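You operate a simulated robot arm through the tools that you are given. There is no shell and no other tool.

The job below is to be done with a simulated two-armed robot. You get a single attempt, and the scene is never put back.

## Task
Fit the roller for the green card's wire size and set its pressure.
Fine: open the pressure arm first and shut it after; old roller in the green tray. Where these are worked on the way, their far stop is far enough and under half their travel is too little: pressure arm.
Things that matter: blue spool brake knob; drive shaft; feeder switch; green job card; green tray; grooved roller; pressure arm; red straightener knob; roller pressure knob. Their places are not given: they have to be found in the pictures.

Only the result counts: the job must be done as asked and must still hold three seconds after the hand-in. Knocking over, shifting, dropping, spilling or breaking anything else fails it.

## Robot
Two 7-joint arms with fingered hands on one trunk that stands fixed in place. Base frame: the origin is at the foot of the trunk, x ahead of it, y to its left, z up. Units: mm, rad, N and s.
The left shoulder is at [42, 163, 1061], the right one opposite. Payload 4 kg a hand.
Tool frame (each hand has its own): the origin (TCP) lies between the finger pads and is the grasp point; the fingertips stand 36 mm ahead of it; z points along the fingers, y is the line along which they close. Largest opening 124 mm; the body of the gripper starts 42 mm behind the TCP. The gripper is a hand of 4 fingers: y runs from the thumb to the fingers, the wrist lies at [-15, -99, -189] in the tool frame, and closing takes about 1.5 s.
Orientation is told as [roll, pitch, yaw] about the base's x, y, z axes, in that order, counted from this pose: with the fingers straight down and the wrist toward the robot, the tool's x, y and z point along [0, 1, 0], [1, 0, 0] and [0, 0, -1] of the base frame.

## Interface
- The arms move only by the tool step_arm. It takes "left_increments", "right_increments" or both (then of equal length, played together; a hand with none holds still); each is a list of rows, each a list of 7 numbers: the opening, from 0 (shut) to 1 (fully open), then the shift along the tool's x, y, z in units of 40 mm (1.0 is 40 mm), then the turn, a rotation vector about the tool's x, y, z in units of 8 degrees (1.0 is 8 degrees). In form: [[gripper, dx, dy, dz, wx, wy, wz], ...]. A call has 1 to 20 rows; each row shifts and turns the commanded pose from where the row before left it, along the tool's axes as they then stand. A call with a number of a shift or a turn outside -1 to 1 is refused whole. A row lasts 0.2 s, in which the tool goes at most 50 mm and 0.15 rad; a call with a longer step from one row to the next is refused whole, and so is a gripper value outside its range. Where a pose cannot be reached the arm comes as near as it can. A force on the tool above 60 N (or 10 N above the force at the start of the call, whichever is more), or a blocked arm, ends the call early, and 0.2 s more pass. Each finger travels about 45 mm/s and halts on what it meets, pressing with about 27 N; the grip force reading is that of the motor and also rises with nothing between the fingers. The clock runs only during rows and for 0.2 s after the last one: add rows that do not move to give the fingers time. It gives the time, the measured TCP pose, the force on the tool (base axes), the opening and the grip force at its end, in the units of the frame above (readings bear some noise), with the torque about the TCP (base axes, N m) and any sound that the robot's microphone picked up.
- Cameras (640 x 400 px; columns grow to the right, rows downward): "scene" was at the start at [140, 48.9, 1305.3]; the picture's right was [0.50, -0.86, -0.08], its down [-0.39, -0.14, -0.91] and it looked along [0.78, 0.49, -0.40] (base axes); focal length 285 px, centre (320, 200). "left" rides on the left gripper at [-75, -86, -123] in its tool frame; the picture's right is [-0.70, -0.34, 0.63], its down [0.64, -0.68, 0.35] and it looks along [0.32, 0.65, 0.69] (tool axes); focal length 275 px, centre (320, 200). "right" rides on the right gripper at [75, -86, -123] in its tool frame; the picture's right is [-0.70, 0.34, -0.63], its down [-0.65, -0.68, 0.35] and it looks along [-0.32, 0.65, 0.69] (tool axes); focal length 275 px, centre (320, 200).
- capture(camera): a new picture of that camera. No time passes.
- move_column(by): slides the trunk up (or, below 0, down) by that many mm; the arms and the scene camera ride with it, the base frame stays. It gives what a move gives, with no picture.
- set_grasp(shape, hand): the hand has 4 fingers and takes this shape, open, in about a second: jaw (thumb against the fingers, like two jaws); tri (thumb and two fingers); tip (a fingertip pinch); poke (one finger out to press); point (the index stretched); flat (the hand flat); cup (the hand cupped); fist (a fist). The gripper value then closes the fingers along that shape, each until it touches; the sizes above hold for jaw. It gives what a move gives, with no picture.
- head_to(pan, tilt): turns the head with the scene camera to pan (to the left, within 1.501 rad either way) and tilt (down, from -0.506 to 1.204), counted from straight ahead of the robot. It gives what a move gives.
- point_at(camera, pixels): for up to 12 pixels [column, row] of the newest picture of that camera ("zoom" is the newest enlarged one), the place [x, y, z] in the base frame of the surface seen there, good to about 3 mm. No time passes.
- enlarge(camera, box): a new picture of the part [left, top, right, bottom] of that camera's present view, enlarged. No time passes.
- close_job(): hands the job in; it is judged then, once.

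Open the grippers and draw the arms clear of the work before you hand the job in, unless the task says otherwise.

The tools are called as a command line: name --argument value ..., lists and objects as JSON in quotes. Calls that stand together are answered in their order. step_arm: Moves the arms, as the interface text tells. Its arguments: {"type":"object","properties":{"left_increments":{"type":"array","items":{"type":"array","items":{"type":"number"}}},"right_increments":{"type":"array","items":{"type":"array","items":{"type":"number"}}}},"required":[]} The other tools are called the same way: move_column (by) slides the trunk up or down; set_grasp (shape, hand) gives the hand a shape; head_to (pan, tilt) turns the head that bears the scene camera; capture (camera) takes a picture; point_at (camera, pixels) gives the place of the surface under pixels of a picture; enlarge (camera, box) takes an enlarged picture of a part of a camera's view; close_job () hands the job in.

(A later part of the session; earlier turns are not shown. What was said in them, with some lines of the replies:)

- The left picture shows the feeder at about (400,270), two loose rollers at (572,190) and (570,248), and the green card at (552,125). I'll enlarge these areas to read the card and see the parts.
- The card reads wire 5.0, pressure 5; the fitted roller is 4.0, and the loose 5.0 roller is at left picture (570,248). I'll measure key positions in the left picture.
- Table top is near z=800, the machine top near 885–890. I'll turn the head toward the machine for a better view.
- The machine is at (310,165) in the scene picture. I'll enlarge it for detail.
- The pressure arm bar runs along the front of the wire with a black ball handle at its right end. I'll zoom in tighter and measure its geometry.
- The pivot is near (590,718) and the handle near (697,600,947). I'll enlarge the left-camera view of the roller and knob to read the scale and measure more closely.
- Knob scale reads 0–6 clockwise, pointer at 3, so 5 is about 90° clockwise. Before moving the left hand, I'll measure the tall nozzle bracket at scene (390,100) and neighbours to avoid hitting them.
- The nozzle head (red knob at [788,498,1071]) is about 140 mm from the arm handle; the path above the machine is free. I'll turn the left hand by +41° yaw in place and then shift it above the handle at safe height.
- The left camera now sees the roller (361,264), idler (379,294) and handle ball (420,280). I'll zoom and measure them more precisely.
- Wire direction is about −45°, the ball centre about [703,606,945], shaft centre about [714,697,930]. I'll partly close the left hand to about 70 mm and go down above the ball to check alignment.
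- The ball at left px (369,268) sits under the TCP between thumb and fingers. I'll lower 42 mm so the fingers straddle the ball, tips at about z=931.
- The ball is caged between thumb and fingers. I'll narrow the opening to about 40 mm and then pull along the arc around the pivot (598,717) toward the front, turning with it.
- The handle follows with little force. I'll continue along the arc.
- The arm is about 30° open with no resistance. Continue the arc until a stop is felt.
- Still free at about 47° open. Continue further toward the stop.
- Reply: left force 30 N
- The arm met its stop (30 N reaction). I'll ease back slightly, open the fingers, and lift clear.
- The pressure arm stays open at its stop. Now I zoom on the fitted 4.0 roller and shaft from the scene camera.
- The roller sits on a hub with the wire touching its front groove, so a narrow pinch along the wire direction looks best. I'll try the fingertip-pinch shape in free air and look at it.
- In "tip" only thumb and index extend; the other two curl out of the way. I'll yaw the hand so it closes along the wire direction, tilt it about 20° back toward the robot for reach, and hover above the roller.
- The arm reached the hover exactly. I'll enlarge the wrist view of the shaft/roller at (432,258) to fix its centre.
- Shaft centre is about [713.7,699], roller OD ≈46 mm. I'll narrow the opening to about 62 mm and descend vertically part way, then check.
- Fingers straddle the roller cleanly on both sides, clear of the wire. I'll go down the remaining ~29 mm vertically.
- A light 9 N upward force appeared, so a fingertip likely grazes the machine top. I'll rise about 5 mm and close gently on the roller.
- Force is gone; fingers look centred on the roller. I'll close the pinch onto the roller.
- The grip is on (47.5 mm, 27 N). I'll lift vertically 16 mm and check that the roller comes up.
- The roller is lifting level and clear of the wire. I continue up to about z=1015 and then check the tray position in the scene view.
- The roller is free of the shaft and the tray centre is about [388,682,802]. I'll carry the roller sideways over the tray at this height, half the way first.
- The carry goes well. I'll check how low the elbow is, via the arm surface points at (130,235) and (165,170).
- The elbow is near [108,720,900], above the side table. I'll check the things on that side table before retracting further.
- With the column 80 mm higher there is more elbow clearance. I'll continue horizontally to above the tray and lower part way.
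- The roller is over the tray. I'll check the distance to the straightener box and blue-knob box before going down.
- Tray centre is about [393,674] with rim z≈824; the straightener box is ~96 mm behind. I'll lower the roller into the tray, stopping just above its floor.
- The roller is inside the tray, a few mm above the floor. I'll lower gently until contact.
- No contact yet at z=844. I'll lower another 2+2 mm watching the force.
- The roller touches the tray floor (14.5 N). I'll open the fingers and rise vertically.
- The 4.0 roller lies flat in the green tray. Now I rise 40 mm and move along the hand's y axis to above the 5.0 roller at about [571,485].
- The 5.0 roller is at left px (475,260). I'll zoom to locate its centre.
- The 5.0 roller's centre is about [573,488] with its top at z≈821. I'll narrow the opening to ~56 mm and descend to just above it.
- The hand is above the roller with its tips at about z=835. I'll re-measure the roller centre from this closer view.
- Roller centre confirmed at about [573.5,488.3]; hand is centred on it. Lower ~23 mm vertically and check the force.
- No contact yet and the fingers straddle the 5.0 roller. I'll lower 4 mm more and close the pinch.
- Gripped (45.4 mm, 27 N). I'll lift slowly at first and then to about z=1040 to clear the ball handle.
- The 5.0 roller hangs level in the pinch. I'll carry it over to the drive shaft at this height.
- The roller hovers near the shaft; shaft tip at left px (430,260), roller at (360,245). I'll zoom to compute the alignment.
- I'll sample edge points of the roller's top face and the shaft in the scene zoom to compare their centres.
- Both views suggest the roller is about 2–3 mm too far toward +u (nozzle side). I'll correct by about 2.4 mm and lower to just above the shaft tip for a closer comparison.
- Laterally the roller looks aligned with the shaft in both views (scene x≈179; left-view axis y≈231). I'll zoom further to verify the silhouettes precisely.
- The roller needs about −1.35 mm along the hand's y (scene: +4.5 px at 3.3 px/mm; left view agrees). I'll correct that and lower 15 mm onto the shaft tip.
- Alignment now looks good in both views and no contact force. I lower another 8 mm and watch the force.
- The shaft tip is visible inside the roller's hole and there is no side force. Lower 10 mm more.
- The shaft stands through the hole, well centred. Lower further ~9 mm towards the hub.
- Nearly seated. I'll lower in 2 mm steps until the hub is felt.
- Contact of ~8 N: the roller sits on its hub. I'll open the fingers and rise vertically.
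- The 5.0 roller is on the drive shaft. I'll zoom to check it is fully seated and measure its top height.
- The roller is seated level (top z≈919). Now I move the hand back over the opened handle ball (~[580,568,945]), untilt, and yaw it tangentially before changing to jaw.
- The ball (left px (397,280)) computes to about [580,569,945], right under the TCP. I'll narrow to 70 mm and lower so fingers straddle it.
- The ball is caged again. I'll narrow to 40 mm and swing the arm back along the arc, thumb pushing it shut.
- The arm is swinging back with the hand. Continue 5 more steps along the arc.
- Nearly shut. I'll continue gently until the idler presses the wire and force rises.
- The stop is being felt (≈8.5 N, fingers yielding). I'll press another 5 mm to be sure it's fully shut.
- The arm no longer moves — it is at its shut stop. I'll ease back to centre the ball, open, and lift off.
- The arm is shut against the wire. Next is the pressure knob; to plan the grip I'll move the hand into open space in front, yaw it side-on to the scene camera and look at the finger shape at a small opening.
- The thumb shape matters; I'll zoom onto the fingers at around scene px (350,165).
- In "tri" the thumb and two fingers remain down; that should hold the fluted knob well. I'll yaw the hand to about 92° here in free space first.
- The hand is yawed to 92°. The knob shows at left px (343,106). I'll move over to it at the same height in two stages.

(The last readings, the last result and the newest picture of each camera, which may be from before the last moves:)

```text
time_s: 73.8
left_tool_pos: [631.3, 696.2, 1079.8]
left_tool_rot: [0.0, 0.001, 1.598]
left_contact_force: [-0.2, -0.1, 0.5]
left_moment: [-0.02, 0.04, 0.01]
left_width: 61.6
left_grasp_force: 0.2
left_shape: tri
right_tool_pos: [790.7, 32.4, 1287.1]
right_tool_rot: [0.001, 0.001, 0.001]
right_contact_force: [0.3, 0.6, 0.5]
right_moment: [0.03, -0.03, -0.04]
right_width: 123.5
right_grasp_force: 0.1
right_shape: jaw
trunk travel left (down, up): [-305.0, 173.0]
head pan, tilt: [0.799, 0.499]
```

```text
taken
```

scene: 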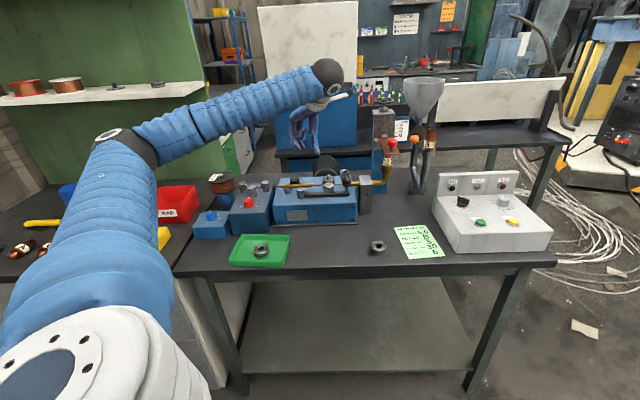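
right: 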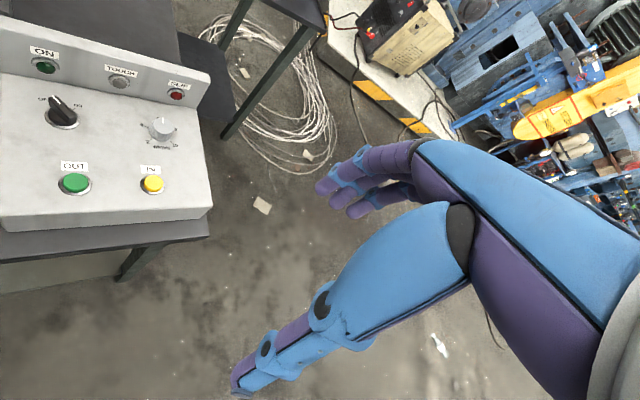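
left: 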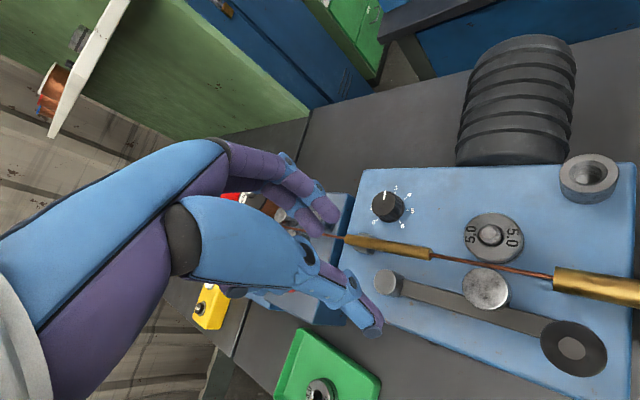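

The knob is clearly visible at left px (387,206). I'll zoom in on it to read scale and measure its centre.

enlarge --camera "left" --box '[350, 170, 430, 240]'

point_at --camera "zoom" --pixels '[[285, 190], [220, 200], [330, 190], [280, 250], [280, 160], [370, 150], [470, 205], [430, 320], [240, 270], [520, 300], [150, 330]]'

```text
5.71 times, centred on (390, 205) of left
```

zoom: 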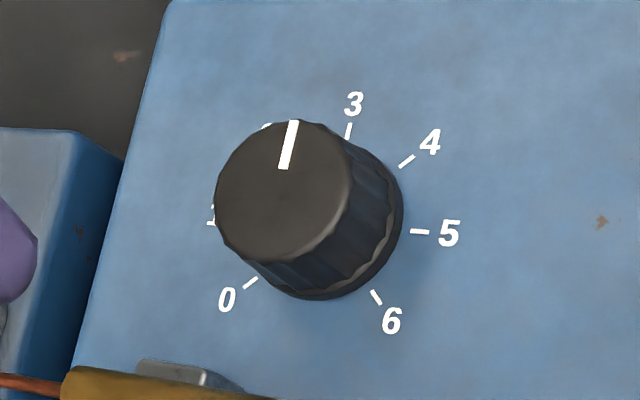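

```text
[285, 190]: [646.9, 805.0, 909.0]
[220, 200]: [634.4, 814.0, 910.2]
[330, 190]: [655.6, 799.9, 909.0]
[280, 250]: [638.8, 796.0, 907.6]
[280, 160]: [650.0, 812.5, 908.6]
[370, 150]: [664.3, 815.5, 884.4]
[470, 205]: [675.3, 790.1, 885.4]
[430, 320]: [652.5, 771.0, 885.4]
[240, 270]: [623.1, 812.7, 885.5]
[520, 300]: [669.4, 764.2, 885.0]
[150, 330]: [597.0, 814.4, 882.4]
```

Pointer sits at 45° (mark 3); mark 5 is at −45°, so exactly 90° clockwise is needed. Knob centre ≈ [645.5,806.5], top z=909. I'll hover the hand above it and check the reach.

step_arm --left_increments '[[0.47, -0.1075, 0.676, 0.4, 0, 0, 0], [0.47, -0.1075, 0.676, 0.4, 0, 0, 0], [0.47, -0.1075, 0.676, 0.4, 0, 0, 0], [0.47, -0.1075, 0.676, 0.4, 0, 0, 0], [0.47, 0, 0, 0, 0, 0, 0], [0.47, 0, 0, 0, 0, 0, 0]]'

capture --camera "left"

enlarge --camera "scene" --box '[240, 80, 380, 220]'

```text
time_s: 75.2
left_tool_pos: [645.2, 805.2, 1014.0]
left_tool_rot: [-0.001, 0.0, 1.602]
left_contact_force: [-0.3, -0.4, -0.4]
left_moment: [-0.01, -0.02, 0.0]
left_width: 58.5
left_grasp_force: 0.1
left_shape: tri
right_tool_pos: [789.9, 33.7, 1286.9]
right_tool_rot: [0.0, 0.003, 0.0]
right_contact_force: [0.6, -0.2, -0.1]
right_moment: [-0.01, 0.01, 0.01]
right_width: 123.6
right_grasp_force: 0.1
right_shape: jaw
trunk travel left (down, up): [-305.0, 173.0]
head pan, tilt: [0.799, 0.499]
```

```text
taken
```

left: 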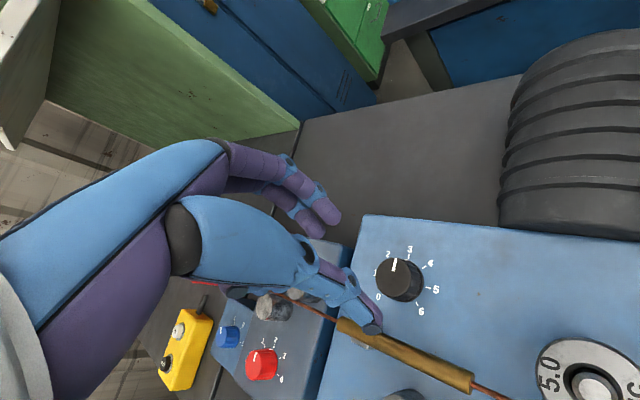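

```text
2.86 times, centred on (310, 150) of scene
```

zoom: 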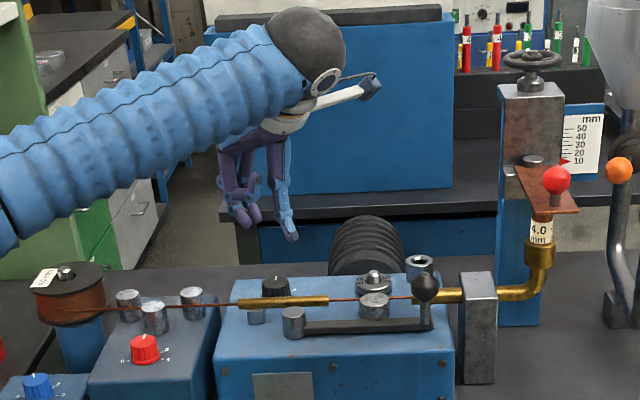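

Reached exactly at yaw 92°. I'll rehearse the 90° clockwise sweep at this height to make sure the arm can follow.

step_arm --left_increments '[[0.47, 0, 0, 0, 0, 0, 0.9375], [0.47, 0, 0, 0, 0, 0, 0.9375], [0.47, 0, 0, 0, 0, 0, 0.9375], [0.47, 0, 0, 0, 0, 0, 0.9375], [0.47, 0, 0, 0, 0, 0, 0.9375], [0.47, 0, 0, 0, 0, 0, 0.9375], [0.47, 0, 0, 0, 0, 0, 0.9375], [0.47, 0, 0, 0, 0, 0, 0.9375], [0.47, 0, 0, 0, 0, 0, 0.9375], [0.47, 0, 0, 0, 0, 0, 0.9375], [0.47, 0, 0, 0, 0, 0, 0.9375], [0.47, 0, 0, 0, 0, 0, 0.9375], [0.47, 0, 0, 0, 0, 0, 0]]'

capture --camera "left"

enlarge --camera "scene" --box '[240, 80, 380, 220]'

```text
time_s: 78.0
left_tool_pos: [647.0, 804.8, 1014.3]
left_tool_rot: [0.001, 0.001, 0.029]
left_contact_force: [0.3, -0.8, -0.3]
left_moment: [0.0, -0.02, 0.01]
left_width: 58.3
left_grasp_force: 0.0
left_shape: tri
right_tool_pos: [792.2, 34.0, 1286.8]
right_tool_rot: [-0.001, 0.0, 0.001]
right_contact_force: [-0.7, 0.2, -0.1]
right_moment: [0.0, 0.0, 0.01]
right_width: 123.8
right_grasp_force: 0.0
right_shape: jaw
trunk travel left (down, up): [-305.0, 173.0]
head pan, tilt: [0.799, 0.499]
```

```text
taken
```

left: 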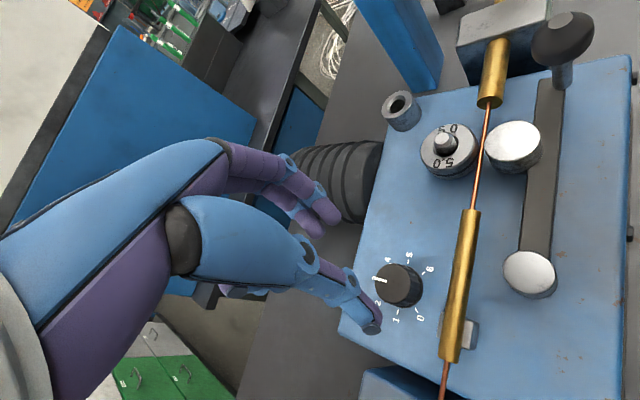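

```text
2.86 times, centred on (310, 150) of scene
```

zoom: 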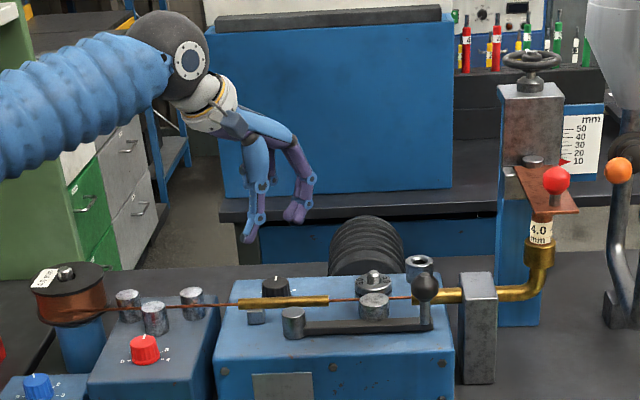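

The full sweep is reachable. I'll measure the knob centre again from this opposite yaw to average out errors.

enlarge --camera "left" --box '[360, 250, 440, 320]'

point_at --camera "zoom" --pixels '[[260, 200], [320, 200], [280, 160], [280, 250], [180, 180], [250, 220]]'

```text
5.71 times, centred on (400, 285) of left
```

zoom: 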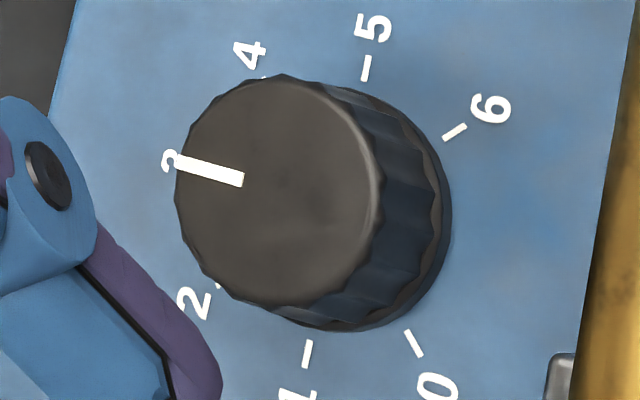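

```text
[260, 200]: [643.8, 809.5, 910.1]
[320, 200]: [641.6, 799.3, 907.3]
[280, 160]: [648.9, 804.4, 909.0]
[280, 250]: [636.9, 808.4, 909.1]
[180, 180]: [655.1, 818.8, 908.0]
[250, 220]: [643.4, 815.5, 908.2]
```

Knob centre averages to about [644.8,806.7] with radius ≈15 mm at the top. I'll rotate back to 92° and lower to z≈945.

step_arm --left_increments '[[0.47, 0, 0, 0, 0, 0, -0.9375], [0.47, 0, 0, 0, 0, 0, -0.9375], [0.47, 0, 0, 0, 0, 0, -0.9375], [0.47, 0, 0, 0, 0, 0, -0.9375], [0.47, 0, 0, 0, 0, 0, -0.9375], [0.47, 0, 0, 0, 0, 0, -0.9375], [0.47, 0, 0, 0, 0, 0, -0.9375], [0.47, 0, 0, 0, 0, 0, -0.9375], [0.47, 0, 0, 0, 0, 0, -0.9375], [0.47, 0, 0, 0, 0, 0, -0.9375], [0.47, 0, 0, 0, 0, 0, -0.9375], [0.47, 0, 0, 0, 0, 0, -0.9375], [0.47, 0, 0, 0.55, 0, 0, 0], [0.47, 0, 0, 0.55, 0, 0, 0], [0.47, 0, 0, 0.55, 0, 0, 0], [0.47, 0, 0, 0, 0, 0, 0]]'

capture --camera "left"

enlarge --camera "scene" --box '[270, 120, 350, 210]'

```text
time_s: 81.5
left_tool_pos: [645.1, 805.2, 948.4]
left_tool_rot: [-0.001, 0.0, 1.599]
left_contact_force: [-0.4, 0.1, 0.3]
left_moment: [-0.02, -0.01, 0.0]
left_width: 58.7
left_grasp_force: 0.0
left_shape: tri
right_tool_pos: [791.1, 33.3, 1287.2]
right_tool_rot: [-0.001, -0.001, -0.001]
right_contact_force: [0.3, 0.0, 0.8]
right_moment: [0.0, 0.0, 0.0]
right_width: 123.5
right_grasp_force: 0.1
right_shape: jaw
trunk travel left (down, up): [-305.0, 173.0]
head pan, tilt: [0.799, 0.499]
```

```text
taken
```

left: 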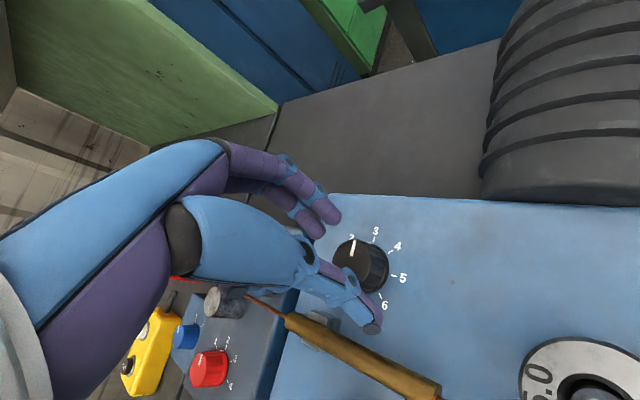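

```text
4.44 times, centred on (310, 165) of scene
```

zoom: 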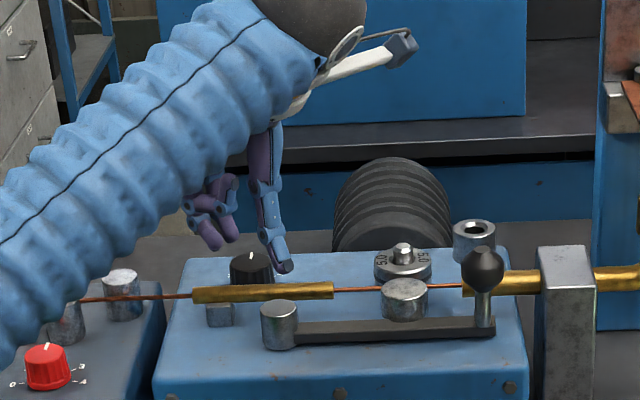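

The hand is above the knob with the thumb on its near side. I'll zoom on the fingers around the knob before going lower.

enlarge --camera "left" --box '[280, 180, 440, 350]'

enlarge --camera "scene" --box '[290, 150, 340, 200]'

```text
2.35 times, centred on (360, 265) of left
```

zoom: 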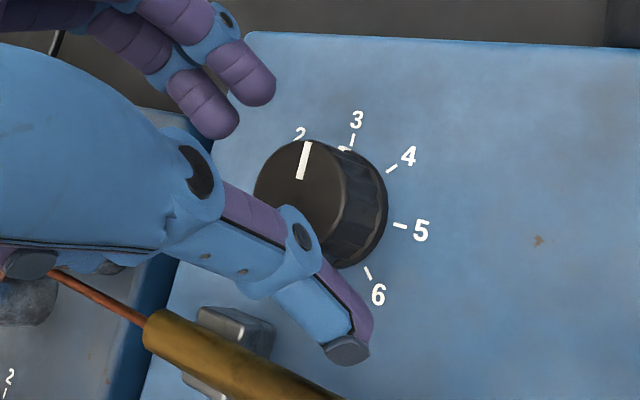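

```text
8.00 times, centred on (315, 175) of scene
```

zoom: 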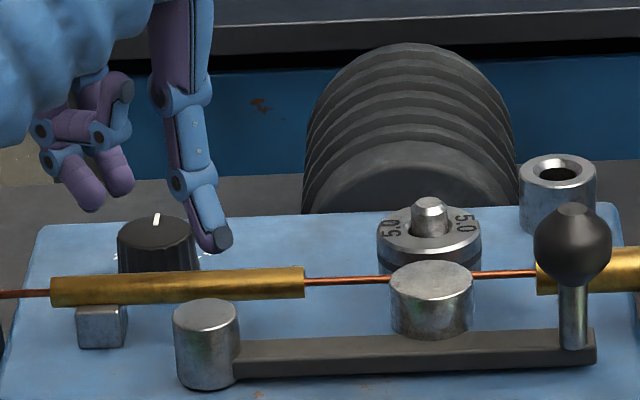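

In "tri" the middle finger would miss the small knob sideways, while thumb and index oppose each other through its centre. I'll rise 50 mm, switch to the "tip" pinch, and come back.

step_arm --left_increments '[[0.47, 0, 0, -0.65, 0, 0, 0], [0.47, 0, 0, -0.65, 0, 0, 0], [0.47, 0, 0, 0, 0, 0, 0]]'

set_grasp --shape "tip" --hand "left"

step_arm --left_increments '[[0.45, 0, 0, 0, 0, 0, 0], [0.45, 0, 0, 0, 0, 0, 0], [0.45, 0, 0, 0, 0, 0, 0], [0.45, 0, 0, 0, 0, 0, 0], [0.45, 0, 0, 0.65, 0, 0, 0], [0.45, 0, 0, 0.65, 0, 0, 0], [0.45, 0, 0, 0, 0, 0, 0]]'

enlarge --camera "left" --box '[280, 180, 440, 350]'

enlarge --camera "scene" --box '[290, 150, 340, 200]'

```text
time_s: 82.2
left_tool_pos: [647.3, 805.4, 1001.5]
left_tool_rot: [0.002, 0.0, 1.599]
left_contact_force: [-0.1, -0.4, 0.4]
left_moment: [-0.02, 0.0, 0.01]
left_width: 58.4
left_grasp_force: 0.1
left_shape: tri
right_tool_pos: [791.5, 33.5, 1287.0]
right_tool_rot: [0.0, 0.001, 0.001]
right_contact_force: [-0.1, 0.7, -0.2]
right_moment: [0.0, 0.01, -0.01]
right_width: 123.8
right_grasp_force: 0.0
right_shape: jaw
trunk travel left (down, up): [-305.0, 173.0]
head pan, tilt: [0.799, 0.499]
```

```text
time_s: 83.2
left_tool_pos: [646.8, 805.6, 1001.1]
left_tool_rot: [0.0, 0.002, 1.598]
left_contact_force: [-0.1, 0.2, 0.6]
left_moment: [-0.04, 0.0, 0.02]
left_width: 123.8
left_grasp_force: 0.0
left_shape: tip
right_tool_pos: [791.3, 32.9, 1287.2]
right_tool_rot: [0.001, 0.004, 0.0]
right_contact_force: [-0.1, -0.2, 0.3]
right_moment: [-0.01, 0.0, -0.01]
right_width: 123.8
right_grasp_force: 0.0
right_shape: jaw
trunk travel left (down, up): [-305.0, 173.0]
head pan, tilt: [0.799, 0.499]
```

```text
time_s: 84.8
left_tool_pos: [646.2, 805.0, 948.0]
left_tool_rot: [-0.001, 0.0, 1.598]
left_contact_force: [-0.3, -0.4, -0.4]
left_moment: [0.01, 0.0, 0.01]
left_width: 57.1
left_grasp_force: 0.0
left_shape: tip
right_tool_pos: [790.1, 34.2, 1286.6]
right_tool_rot: [0.0, -0.001, 0.002]
right_contact_force: [0.0, -0.1, -0.6]
right_moment: [0.0, -0.04, 0.0]
right_width: 123.6
right_grasp_force: 0.0
right_shape: jaw
trunk travel left (down, up): [-305.0, 173.0]
head pan, tilt: [0.799, 0.499]
```

```text
2.35 times, centred on (360, 265) of left
```

zoom: 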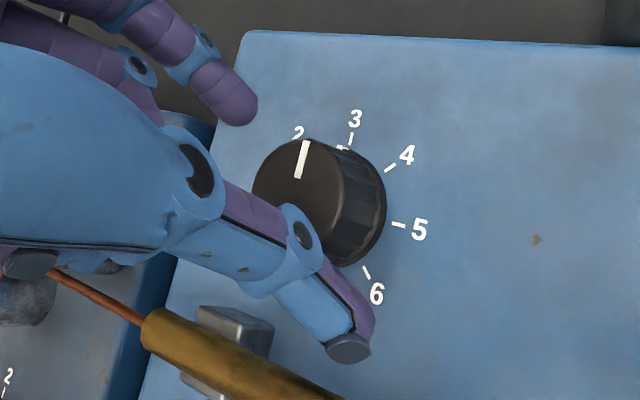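

```text
8.00 times, centred on (315, 175) of scene
```

zoom: 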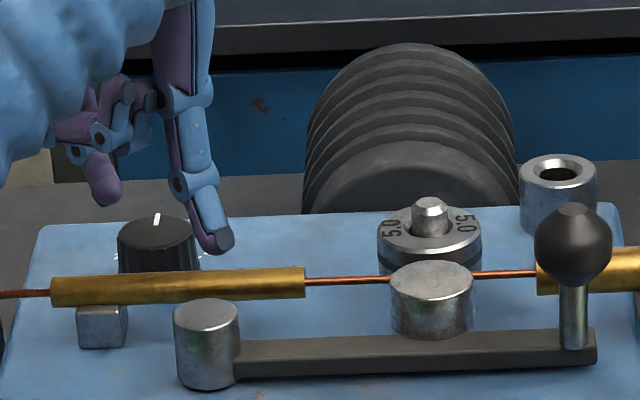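

Index and thumb now oppose each other across the knob. I'll measure the fingertips' 3D positions to check centring on the knob.

enlarge --camera "left" --box '[280, 180, 440, 350]'

point_at --camera "zoom" --pixels '[[240, 108], [225, 90], [348, 348], [350, 310], [318, 262], [303, 234], [298, 195], [320, 300], [200, 60], [360, 320]]'

enlarge --camera "scene" --box '[290, 150, 340, 200]'

point_at --camera "zoom" --pixels '[[105, 190], [110, 200], [225, 240], [205, 235], [195, 200], [157, 230], [130, 232], [182, 232], [157, 250], [157, 218]]'

```text
2.35 times, centred on (360, 265) of left
```

zoom: 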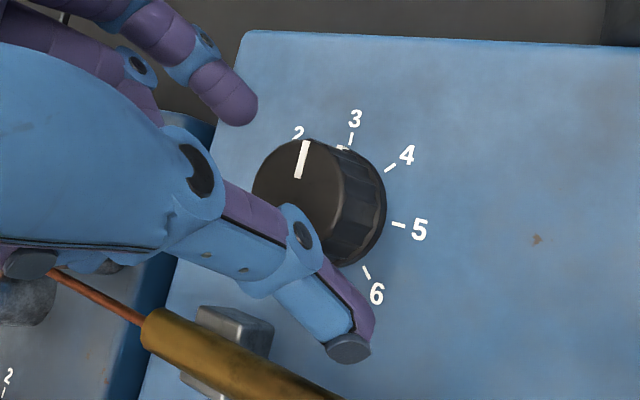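

```text
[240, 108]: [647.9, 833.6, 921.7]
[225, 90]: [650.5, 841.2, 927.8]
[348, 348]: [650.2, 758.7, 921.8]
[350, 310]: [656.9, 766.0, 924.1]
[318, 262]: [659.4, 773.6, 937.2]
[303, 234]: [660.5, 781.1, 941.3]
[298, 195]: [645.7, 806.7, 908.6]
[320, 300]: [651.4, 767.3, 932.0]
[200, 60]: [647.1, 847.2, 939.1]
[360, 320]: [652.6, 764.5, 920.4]
```

```text
8.00 times, centred on (315, 175) of scene
```

zoom: 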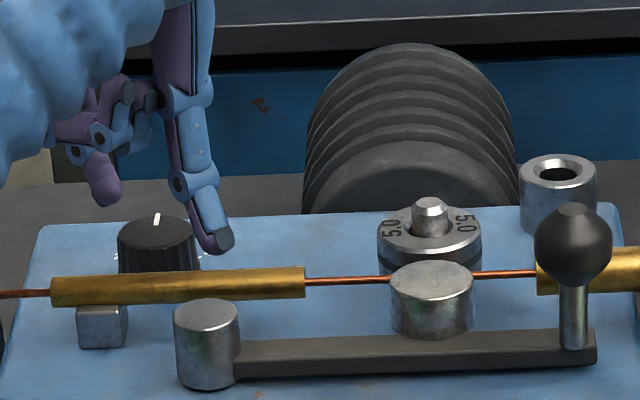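

```text
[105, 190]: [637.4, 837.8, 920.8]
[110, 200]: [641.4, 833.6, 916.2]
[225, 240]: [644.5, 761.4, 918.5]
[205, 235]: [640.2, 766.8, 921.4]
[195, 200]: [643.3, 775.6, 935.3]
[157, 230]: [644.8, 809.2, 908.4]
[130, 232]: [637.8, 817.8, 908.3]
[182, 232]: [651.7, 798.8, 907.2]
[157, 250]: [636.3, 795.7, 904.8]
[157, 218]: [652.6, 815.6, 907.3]
```

Thumb (x≈648.5) and index (x≈643.5) straddle the knob centre (645,807) well. I'll lower 16 mm in small steps while watching the force.

step_arm --left_increments '[[0.45, 0, 0.05, 0.133, 0, 0, 0], [0.45, 0, 0.05, 0.133, 0, 0, 0], [0.45, 0, 0, 0.133, 0, 0, 0], [0.45, 0, 0, 0, 0, 0, 0]]'

enlarge --camera "left" --box '[280, 180, 440, 350]'

enlarge --camera "scene" --box '[290, 150, 340, 200]'

```text
time_s: 85.8
left_tool_pos: [647.3, 809.2, 933.1]
left_tool_rot: [-0.001, 0.0, 1.599]
left_contact_force: [-0.1, 0.6, 0.2]
left_moment: [0.01, -0.01, -0.01]
left_width: 56.9
left_grasp_force: 0.0
left_shape: tip
right_tool_pos: [790.7, 33.4, 1286.0]
right_tool_rot: [-0.001, -0.002, 0.0]
right_contact_force: [0.4, -0.5, -0.3]
right_moment: [0.04, 0.0, 0.01]
right_width: 123.6
right_grasp_force: 0.0
right_shape: jaw
trunk travel left (down, up): [-305.0, 173.0]
head pan, tilt: [0.799, 0.499]
```

```text
2.35 times, centred on (360, 265) of left
```

zoom: 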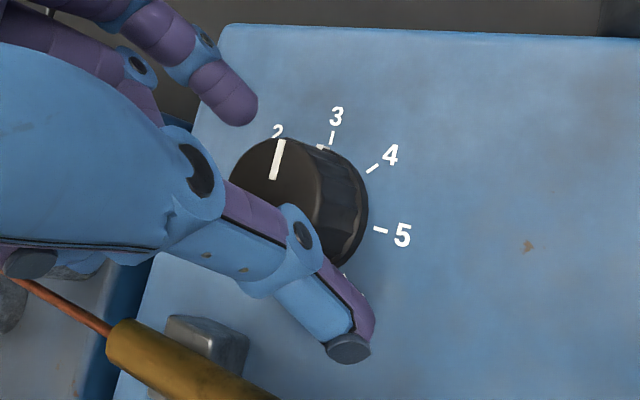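

```text
8.00 times, centred on (315, 175) of scene
```

zoom: 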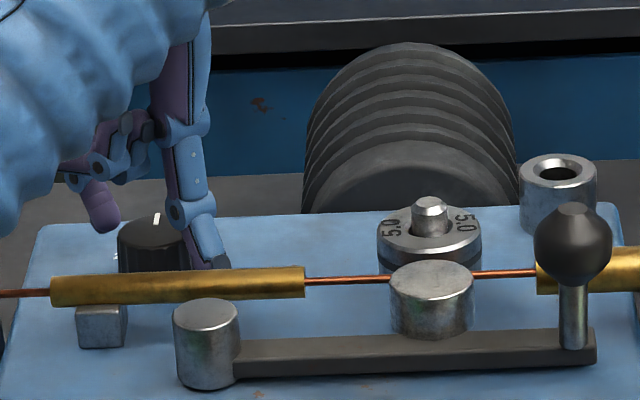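

No contact. I'll lower 5 mm more and then close the pinch on the knob.

step_arm --left_increments '[[0.45, 0, 0, 0.125, 0, 0, 0], [0.35, 0, 0, 0, 0, 0, 0], [0.25, 0, 0, 0, 0, 0, 0], [0.15, 0, 0, 0, 0, 0, 0], [0.1, 0, 0, 0, 0, 0, 0], [0.1, 0, 0, 0, 0, 0, 0], [0.1, 0, 0, 0, 0, 0, 0]]'

enlarge --camera "left" --box '[280, 180, 440, 350]'

enlarge --camera "scene" --box '[290, 150, 340, 200]'

```text
time_s: 87.3
left_tool_pos: [646.2, 808.1, 927.3]
left_tool_rot: [0.0, 0.0, 1.599]
left_contact_force: [2.6, -5.4, 3.1]
left_moment: [0.0, -0.08, -0.02]
left_width: 37.2
left_grasp_force: 26.7
left_shape: tip
right_tool_pos: [791.2, 32.5, 1286.5]
right_tool_rot: [0.0, 0.0, -0.002]
right_contact_force: [0.2, -0.3, -0.5]
right_moment: [-0.02, -0.01, 0.0]
right_width: 123.6
right_grasp_force: 0.0
right_shape: jaw
trunk travel left (down, up): [-305.0, 173.0]
head pan, tilt: [0.799, 0.499]
```

```text
2.35 times, centred on (360, 265) of left
```

zoom: 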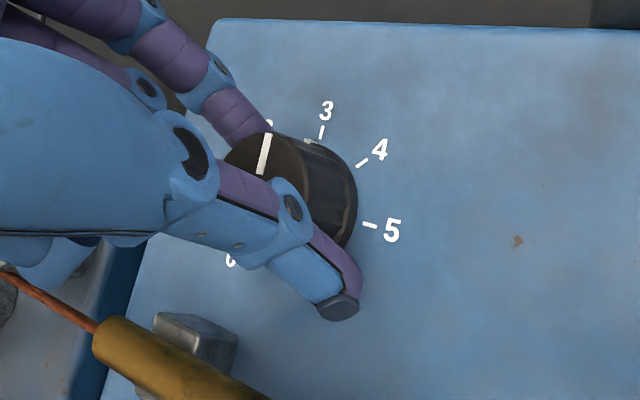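

```text
8.00 times, centred on (315, 175) of scene
```

zoom: 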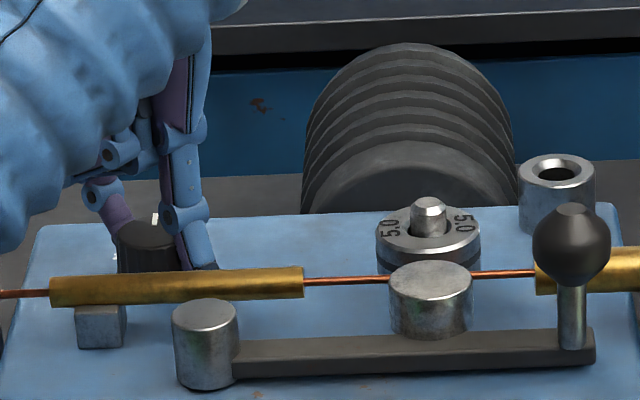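

The knob is gripped (37 mm, 27 N). I'll turn clockwise 30° first and check that the pointer follows.

step_arm --left_increments '[[0.1, 0, 0, 0, 0, 0, 0.5], [0.1, 0, 0, 0, 0, 0, 0.75], [0.1, 0, 0, 0, 0, 0, 0.75], [0.1, 0, 0, 0, 0, 0, 0.75], [0.1, 0, 0, 0, 0, 0, 0.75], [0.1, 0, 0, 0, 0, 0, 0.25], [0.1, 0, 0, 0, 0, 0, 0]]'

capture --camera "left"

enlarge --camera "left" --box '[280, 180, 440, 350]'

enlarge --camera "scene" --box '[290, 150, 340, 200]'

```text
time_s: 89.0
left_tool_pos: [646.2, 808.0, 928.4]
left_tool_rot: [0.001, 0.0, 1.074]
left_contact_force: [1.4, -7.2, 2.8]
left_moment: [-0.1, -0.02, 0.01]
left_width: 36.6
left_grasp_force: 27.1
left_shape: tip
right_tool_pos: [792.8, 32.8, 1287.4]
right_tool_rot: [0.001, 0.0, -0.002]
right_contact_force: [0.2, -0.3, 0.1]
right_moment: [0.0, -0.01, 0.01]
right_width: 123.5
right_grasp_force: 0.0
right_shape: jaw
trunk travel left (down, up): [-305.0, 173.0]
head pan, tilt: [0.799, 0.499]
```

```text
taken
```

left: 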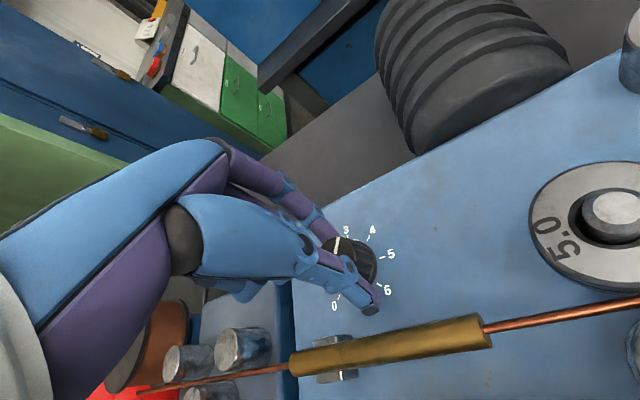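

```text
2.35 times, centred on (360, 265) of left
```

zoom: 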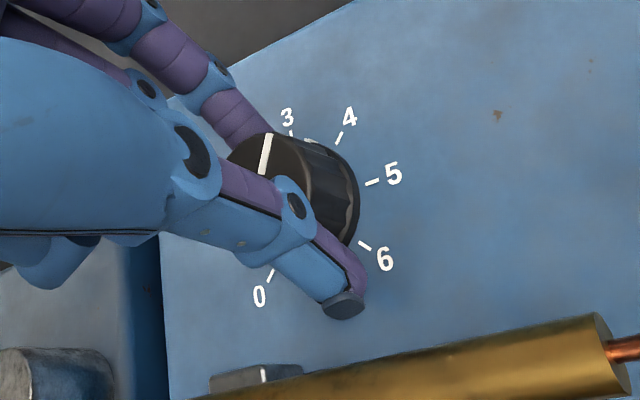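

```text
8.00 times, centred on (315, 175) of scene
```

zoom: 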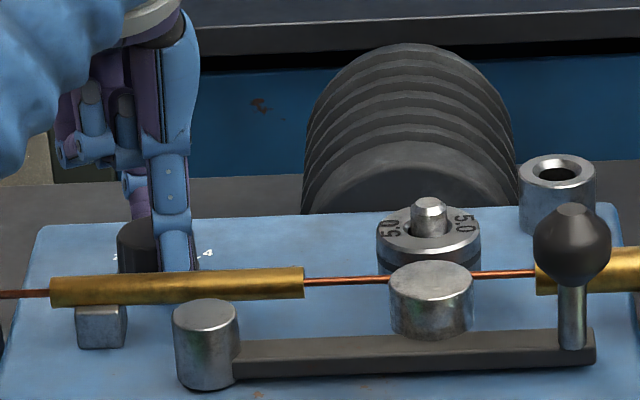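

The pointer turned with the hand (same place relative to fingers while the scale moved), and the thumb clears the tube. Continue another 30°.

step_arm --left_increments '[[0.1, 0, 0, 0, 0, 0, 0.5], [0.1, 0, 0, 0, 0, 0, 0.75], [0.1, 0, 0, 0, 0, 0, 0.75], [0.1, 0, 0, 0, 0, 0, 0.75], [0.1, 0, 0, 0, 0, 0, 0.75], [0.1, 0, 0, 0, 0, 0, 0.25], [0.1, 0, 0, 0, 0, 0, 0]]'

enlarge --camera "left" --box '[280, 180, 440, 350]'

enlarge --camera "scene" --box '[290, 150, 340, 200]'

```text
time_s: 90.5
left_tool_pos: [645.7, 809.2, 928.8]
left_tool_rot: [0.001, -0.001, 0.553]
left_contact_force: [-1.5, -9.1, 3.6]
left_moment: [-0.18, 0.04, 0.03]
left_width: 37.4
left_grasp_force: 26.6
left_shape: tip
right_tool_pos: [790.1, 32.7, 1286.2]
right_tool_rot: [0.0, 0.0, 0.0]
right_contact_force: [0.0, 0.0, 0.0]
right_moment: [0.02, 0.0, 0.01]
right_width: 123.9
right_grasp_force: 0.0
right_shape: jaw
trunk travel left (down, up): [-305.0, 173.0]
head pan, tilt: [0.799, 0.499]
```

```text
2.35 times, centred on (360, 265) of left
```

zoom: 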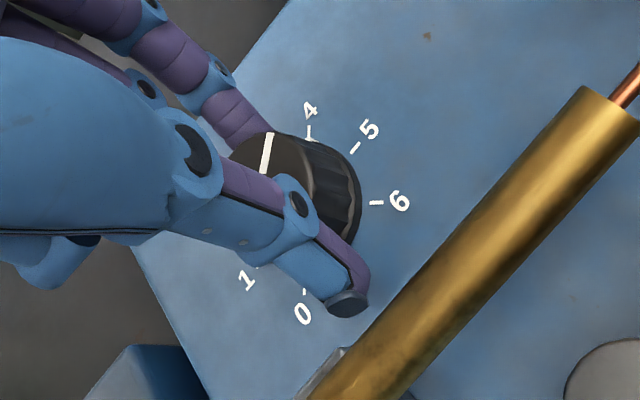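

```text
8.00 times, centred on (315, 175) of scene
```

zoom: 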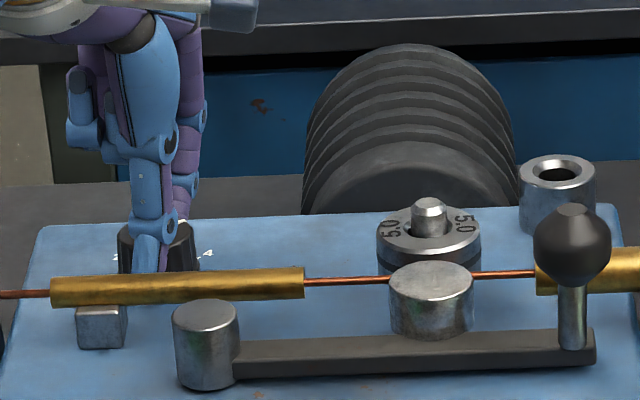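

The knob follows well, thumb just clear of the brass tube. Final 30°, with a small 1.5 mm recentring to relieve the side force.

step_arm --left_increments '[[0.1, -0.032, -0.02, 0, 0, 0, 0.5], [0.1, 0, 0, 0, 0, 0, 0.75], [0.1, 0, 0, 0, 0, 0, 0.75], [0.1, 0, 0, 0, 0, 0, 0.75], [0.1, 0, 0, 0, 0, 0, 0.75], [0.1, 0, 0, 0, 0, 0, 0.25], [0.1, 0, 0, 0, 0, 0, 0]]'

capture --camera "left"

enlarge --camera "left" --box '[300, 200, 400, 300]'

```text
time_s: 92.2
left_tool_pos: [645.9, 806.9, 929.7]
left_tool_rot: [0.001, 0.0, 0.029]
left_contact_force: [-2.9, -1.8, 5.3]
left_moment: [-0.05, -0.01, 0.03]
left_width: 36.8
left_grasp_force: 27.0
left_shape: tip
right_tool_pos: [791.0, 32.7, 1286.7]
right_tool_rot: [0.0, 0.001, 0.0]
right_contact_force: [0.4, -0.2, 0.0]
right_moment: [-0.01, 0.0, -0.02]
right_width: 123.4
right_grasp_force: 0.0
right_shape: jaw
trunk travel left (down, up): [-305.0, 173.0]
head pan, tilt: [0.799, 0.499]
```

```text
taken
```

left: 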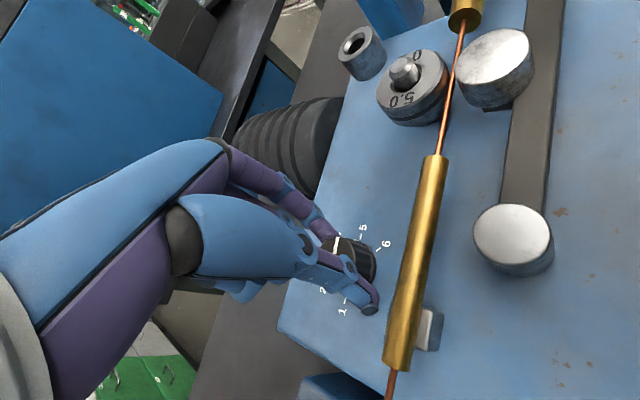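

```text
4.00 times, centred on (350, 250) of left
```

zoom: 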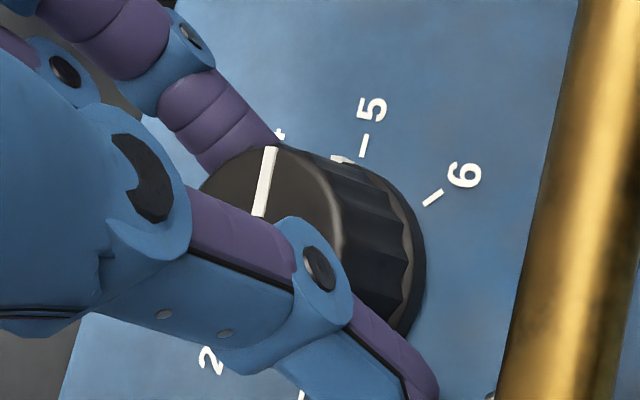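

The knob appears to point at 5. I'll open the fingers, lift straight up, and verify the pointer.

step_arm --left_increments '[[0.3, 0, 0, 0, 0, 0, 0], [0.4, 0, 0, 0, 0, 0, 0], [0.45, 0, 0, 0, 0, 0, 0], [0.45, 0, 0, 0, 0, 0, 0], [0.45, 0, 0, -0.3, 0, 0, 0], [0.45, 0, 0, -0.7, 0, 0, 0], [0.45, 0, 0, -0.9, 0, 0, 0], [0.45, 0, 0, -0.9, 0, 0, 0], [0.45, 0, 0, 0, 0, 0, 0]]'

capture --camera "left"

enlarge --camera "left" --box '[360, 240, 440, 320]'

enlarge --camera "scene" --box '[290, 150, 340, 200]'

```text
time_s: 94.2
left_tool_pos: [644.8, 809.1, 1040.1]
left_tool_rot: [-0.001, 0.001, 0.031]
left_contact_force: [1.0, -0.1, 0.0]
left_moment: [-0.03, 0.02, -0.02]
left_width: 55.6
left_grasp_force: 0.0
left_shape: tip
right_tool_pos: [791.4, 34.5, 1285.9]
right_tool_rot: [0.001, 0.002, -0.001]
right_contact_force: [0.2, 0.7, 0.3]
right_moment: [-0.02, 0.04, 0.0]
right_width: 123.9
right_grasp_force: 0.0
right_shape: jaw
trunk travel left (down, up): [-305.0, 173.0]
head pan, tilt: [0.799, 0.499]
```

```text
taken
```

left: 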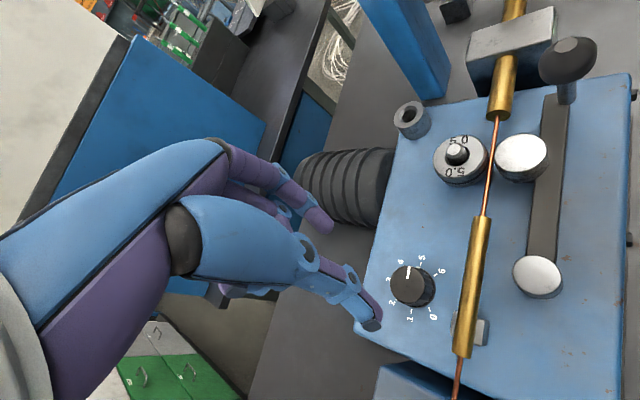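

```text
5.00 times, centred on (400, 280) of left
```

zoom: 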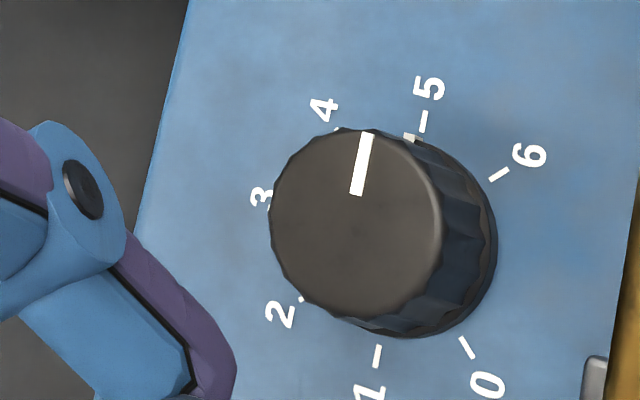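

```text
8.00 times, centred on (315, 175) of scene
```

zoom: 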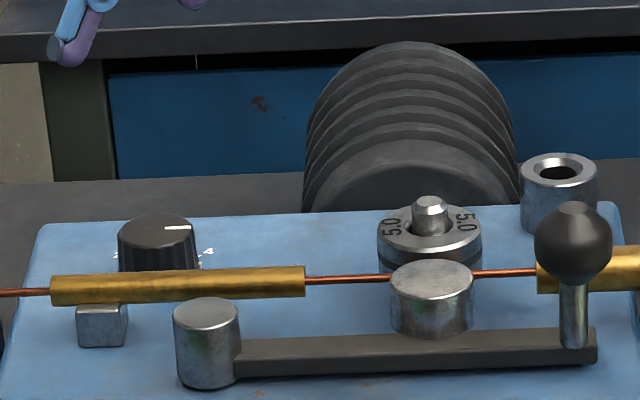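

The pointer now sits near 5. I'll zoom more closely to judge the exact angle against the tick.

enlarge --camera "left" --box '[390, 250, 430, 290]'

enlarge --camera "scene" --box '[300, 172, 320, 192]'

```text
10.00 times, centred on (410, 270) of left
```

zoom: 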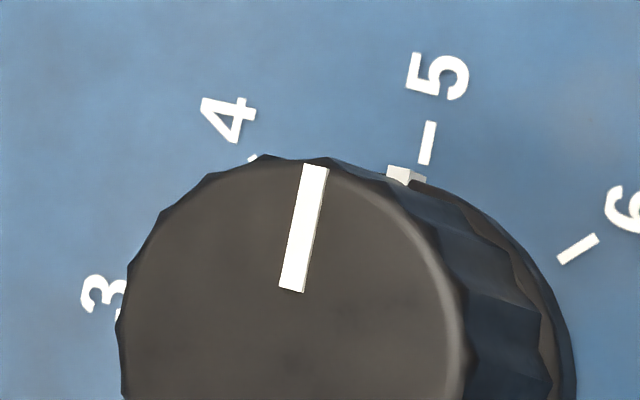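

```text
16.00 times, centred on (310, 182) of scene
```

zoom: 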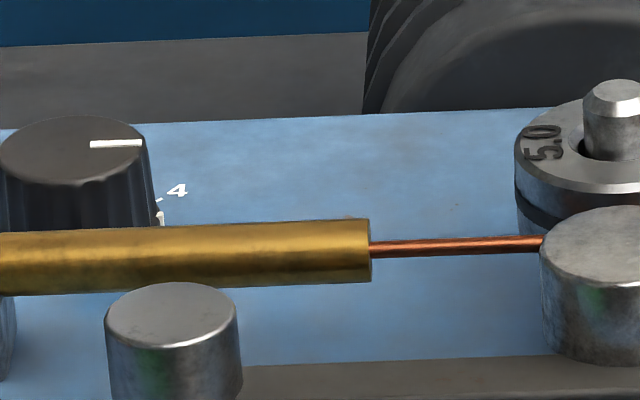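

Pointer angle computes to about −44° against the 5 tick at −45°, and the ball is back at its shut position [704,606]. Now I retract the left arm toward the robot, up and clear, opening the hand.

step_arm --left_increments '[[0.45, -0.73, -0.469, -0.214, 0, 0, 0], [0.45, -0.73, -0.469, -0.214, 0, 0, 0], [0.45, -0.73, -0.469, -0.214, 0, 0, 0], [0.45, -0.73, -0.469, -0.214, 0, 0, 0], [0.45, -0.73, -0.469, -0.214, 0, 0, 0], [0.45, -0.73, -0.469, -0.214, 0, 0, 0], [0.45, -0.73, -0.469, -0.214, 0, 0, 0], [0.6, 0, 0, -0.9, 0, 0, 0], [0.8, 0, 0, -0.9, 0, 0, 0], [1, 0, 0, -0.9, 0, 0, 0], [1, 0, 0, -0.9, 0, 0, 0], [1, 0, 0, 0, 0, 0, 0], [1, 0, 0, 0, 0, 0, 0], [1, 0, 0, 0, 0, 0, 0]]'

capture --camera "scene"

capture --camera "left"

```text
time_s: 97.2
left_tool_pos: [519.3, 599.8, 1245.9]
left_tool_rot: [0.001, -0.001, 0.029]
left_contact_force: [0.2, -0.3, 0.7]
left_moment: [-0.01, 0.01, -0.03]
left_width: 123.7
left_grasp_force: 0.1
left_shape: tip
right_tool_pos: [791.8, 33.2, 1286.7]
right_tool_rot: [0.0, 0.0, -0.001]
right_contact_force: [0.2, -0.1, -0.2]
right_moment: [0.02, 0.0, 0.02]
right_width: 123.7
right_grasp_force: 0.1
right_shape: jaw
trunk travel left (down, up): [-305.0, 173.0]
head pan, tilt: [0.799, 0.499]
```

```text
taken
```

scene: 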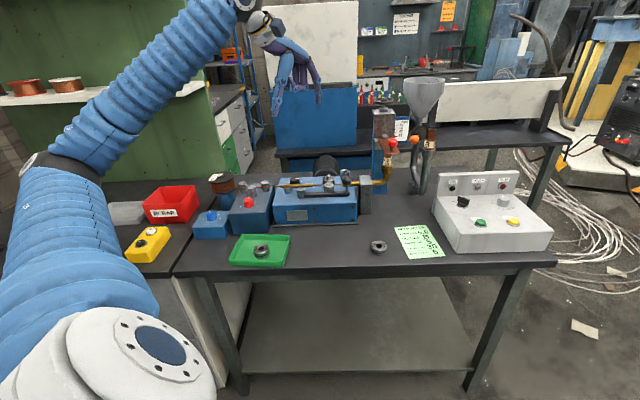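

```text
taken
```

left: 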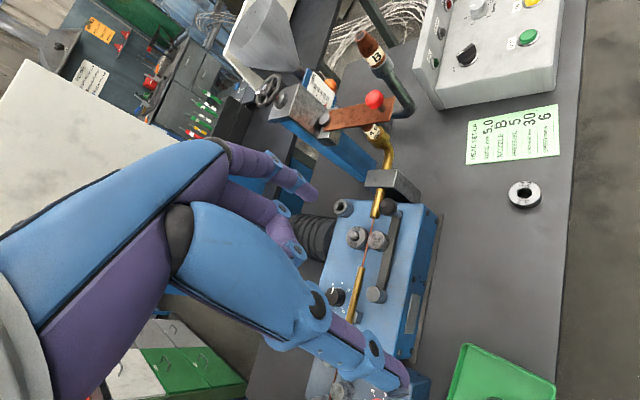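

The arm is clear. I'll do a last check on the machine, knob, tray and other knobs with zoomed views before handing in.

enlarge --camera "left" --box '[310, 180, 450, 330]'

enlarge --camera "scene" --box '[190, 160, 390, 280]'

enlarge --camera "scene" --box '[285, 160, 365, 210]'

enlarge --camera "left" --box '[315, 275, 365, 325]'

```text
2.67 times, centred on (380, 255) of left
```

zoom: 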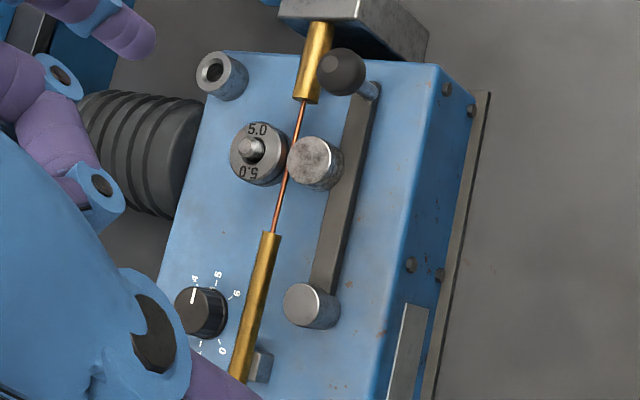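

```text
3.20 times, centred on (290, 220) of scene
```

zoom: 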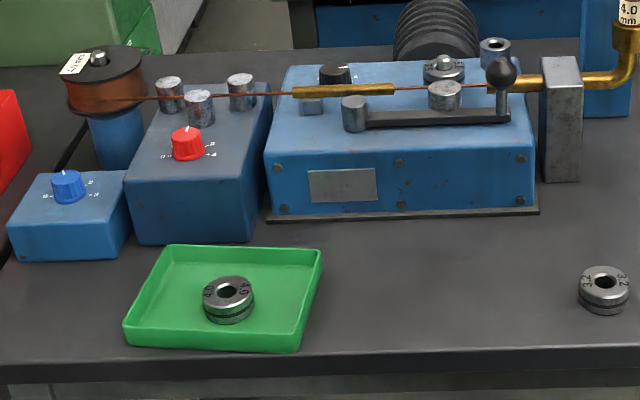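

```text
8.00 times, centred on (325, 185) of scene
```

zoom: 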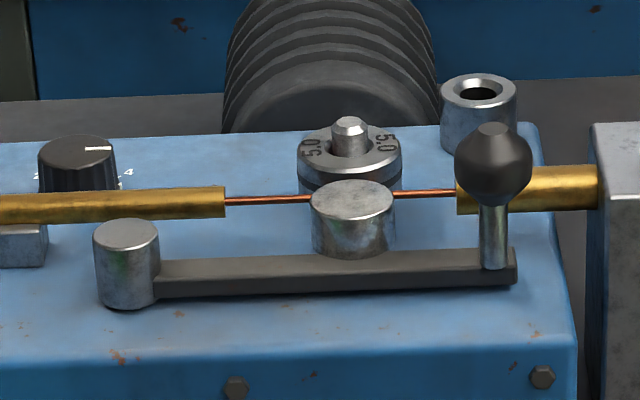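

```text
8.00 times, centred on (340, 300) of left
```

zoom: 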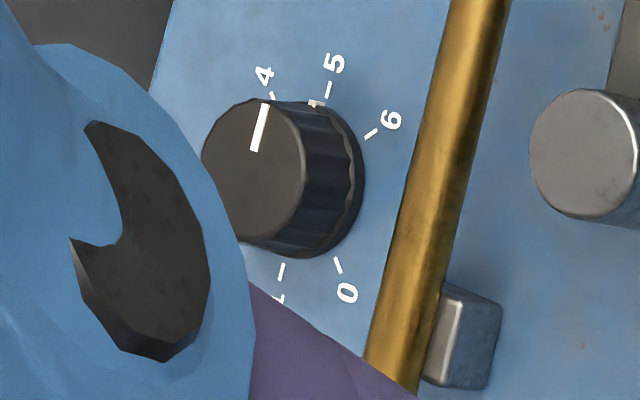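

All checks out: 5.0 roller on the shaft, arm shut, pointer at 5, 4.0 roller in the tray, other knobs untouched. I'll draw the left hand a bit further back and up before the hand-in.

step_arm --left_increments '[[1, -0.7, -0.4, -0.3, 0, 0, 0], [1, -0.7, -0.4, -0.3, 0, 0, 0], [1, -0.7, -0.4, -0.3, 0, 0, 0], [1, -0.7, -0.4, -0.3, 0, 0, 0], [1, 0, 0, 0, 0, 0, 0], [1, 0, 0, 0, 0, 0, 0], [1, 0, 0, 0, 0, 0, 0]]'

enlarge --camera "scene" --box '[190, 150, 400, 280]'

```text
time_s: 98.8
left_tool_pos: [459.6, 485.8, 1291.0]
left_tool_rot: [-0.001, 0.0, 0.028]
left_contact_force: [0.4, 0.7, 0.3]
left_moment: [-0.01, 0.03, 0.0]
left_width: 123.7
left_grasp_force: 0.1
left_shape: tip
right_tool_pos: [791.6, 34.8, 1287.6]
right_tool_rot: [0.002, 0.002, 0.0]
right_contact_force: [-0.7, -0.4, 0.6]
right_moment: [-0.03, 0.01, 0.0]
right_width: 123.9
right_grasp_force: 0.0
right_shape: jaw
trunk travel left (down, up): [-305.0, 173.0]
head pan, tilt: [0.799, 0.499]
```

```text
3.05 times, centred on (295, 215) of scene
```

zoom: 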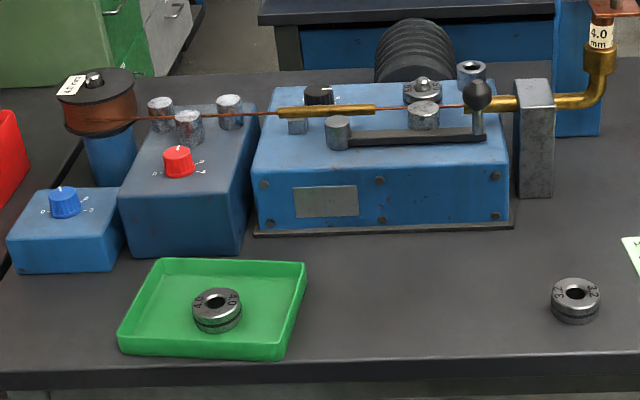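

The final view shows everything as asked: roller 5.0 fitted, pressure arm shut, pressure at 5, old roller in the green tray, both hands open and clear. I hand the job in.

close_job

```text
The job is handed in.
```

I fitted the 5.0 roller for the green card's wire size and set the pressure to 5, and I've handed the job in. No result came back from the hand-in, so whether it passed is not confirmed.

- **Pressure arm:** I opened it to its far stop before the swap. After the swap I shut it until it pressed against its stop and would not move further.
- **Rollers:** The old 4.0 roller lies flat in the green tray. The 5.0 roller is seated level on the drive shaft.
- **Pressure knob:** I turned it 90° clockwise, from 3 to 5. The pointer lines up with the 5 mark to within a few degrees.
- **Everything else:** I did not touch the feeder switch, the brake knob, the straightener knob or the 3.2 roller. Both hands were open and clear when I handed in.
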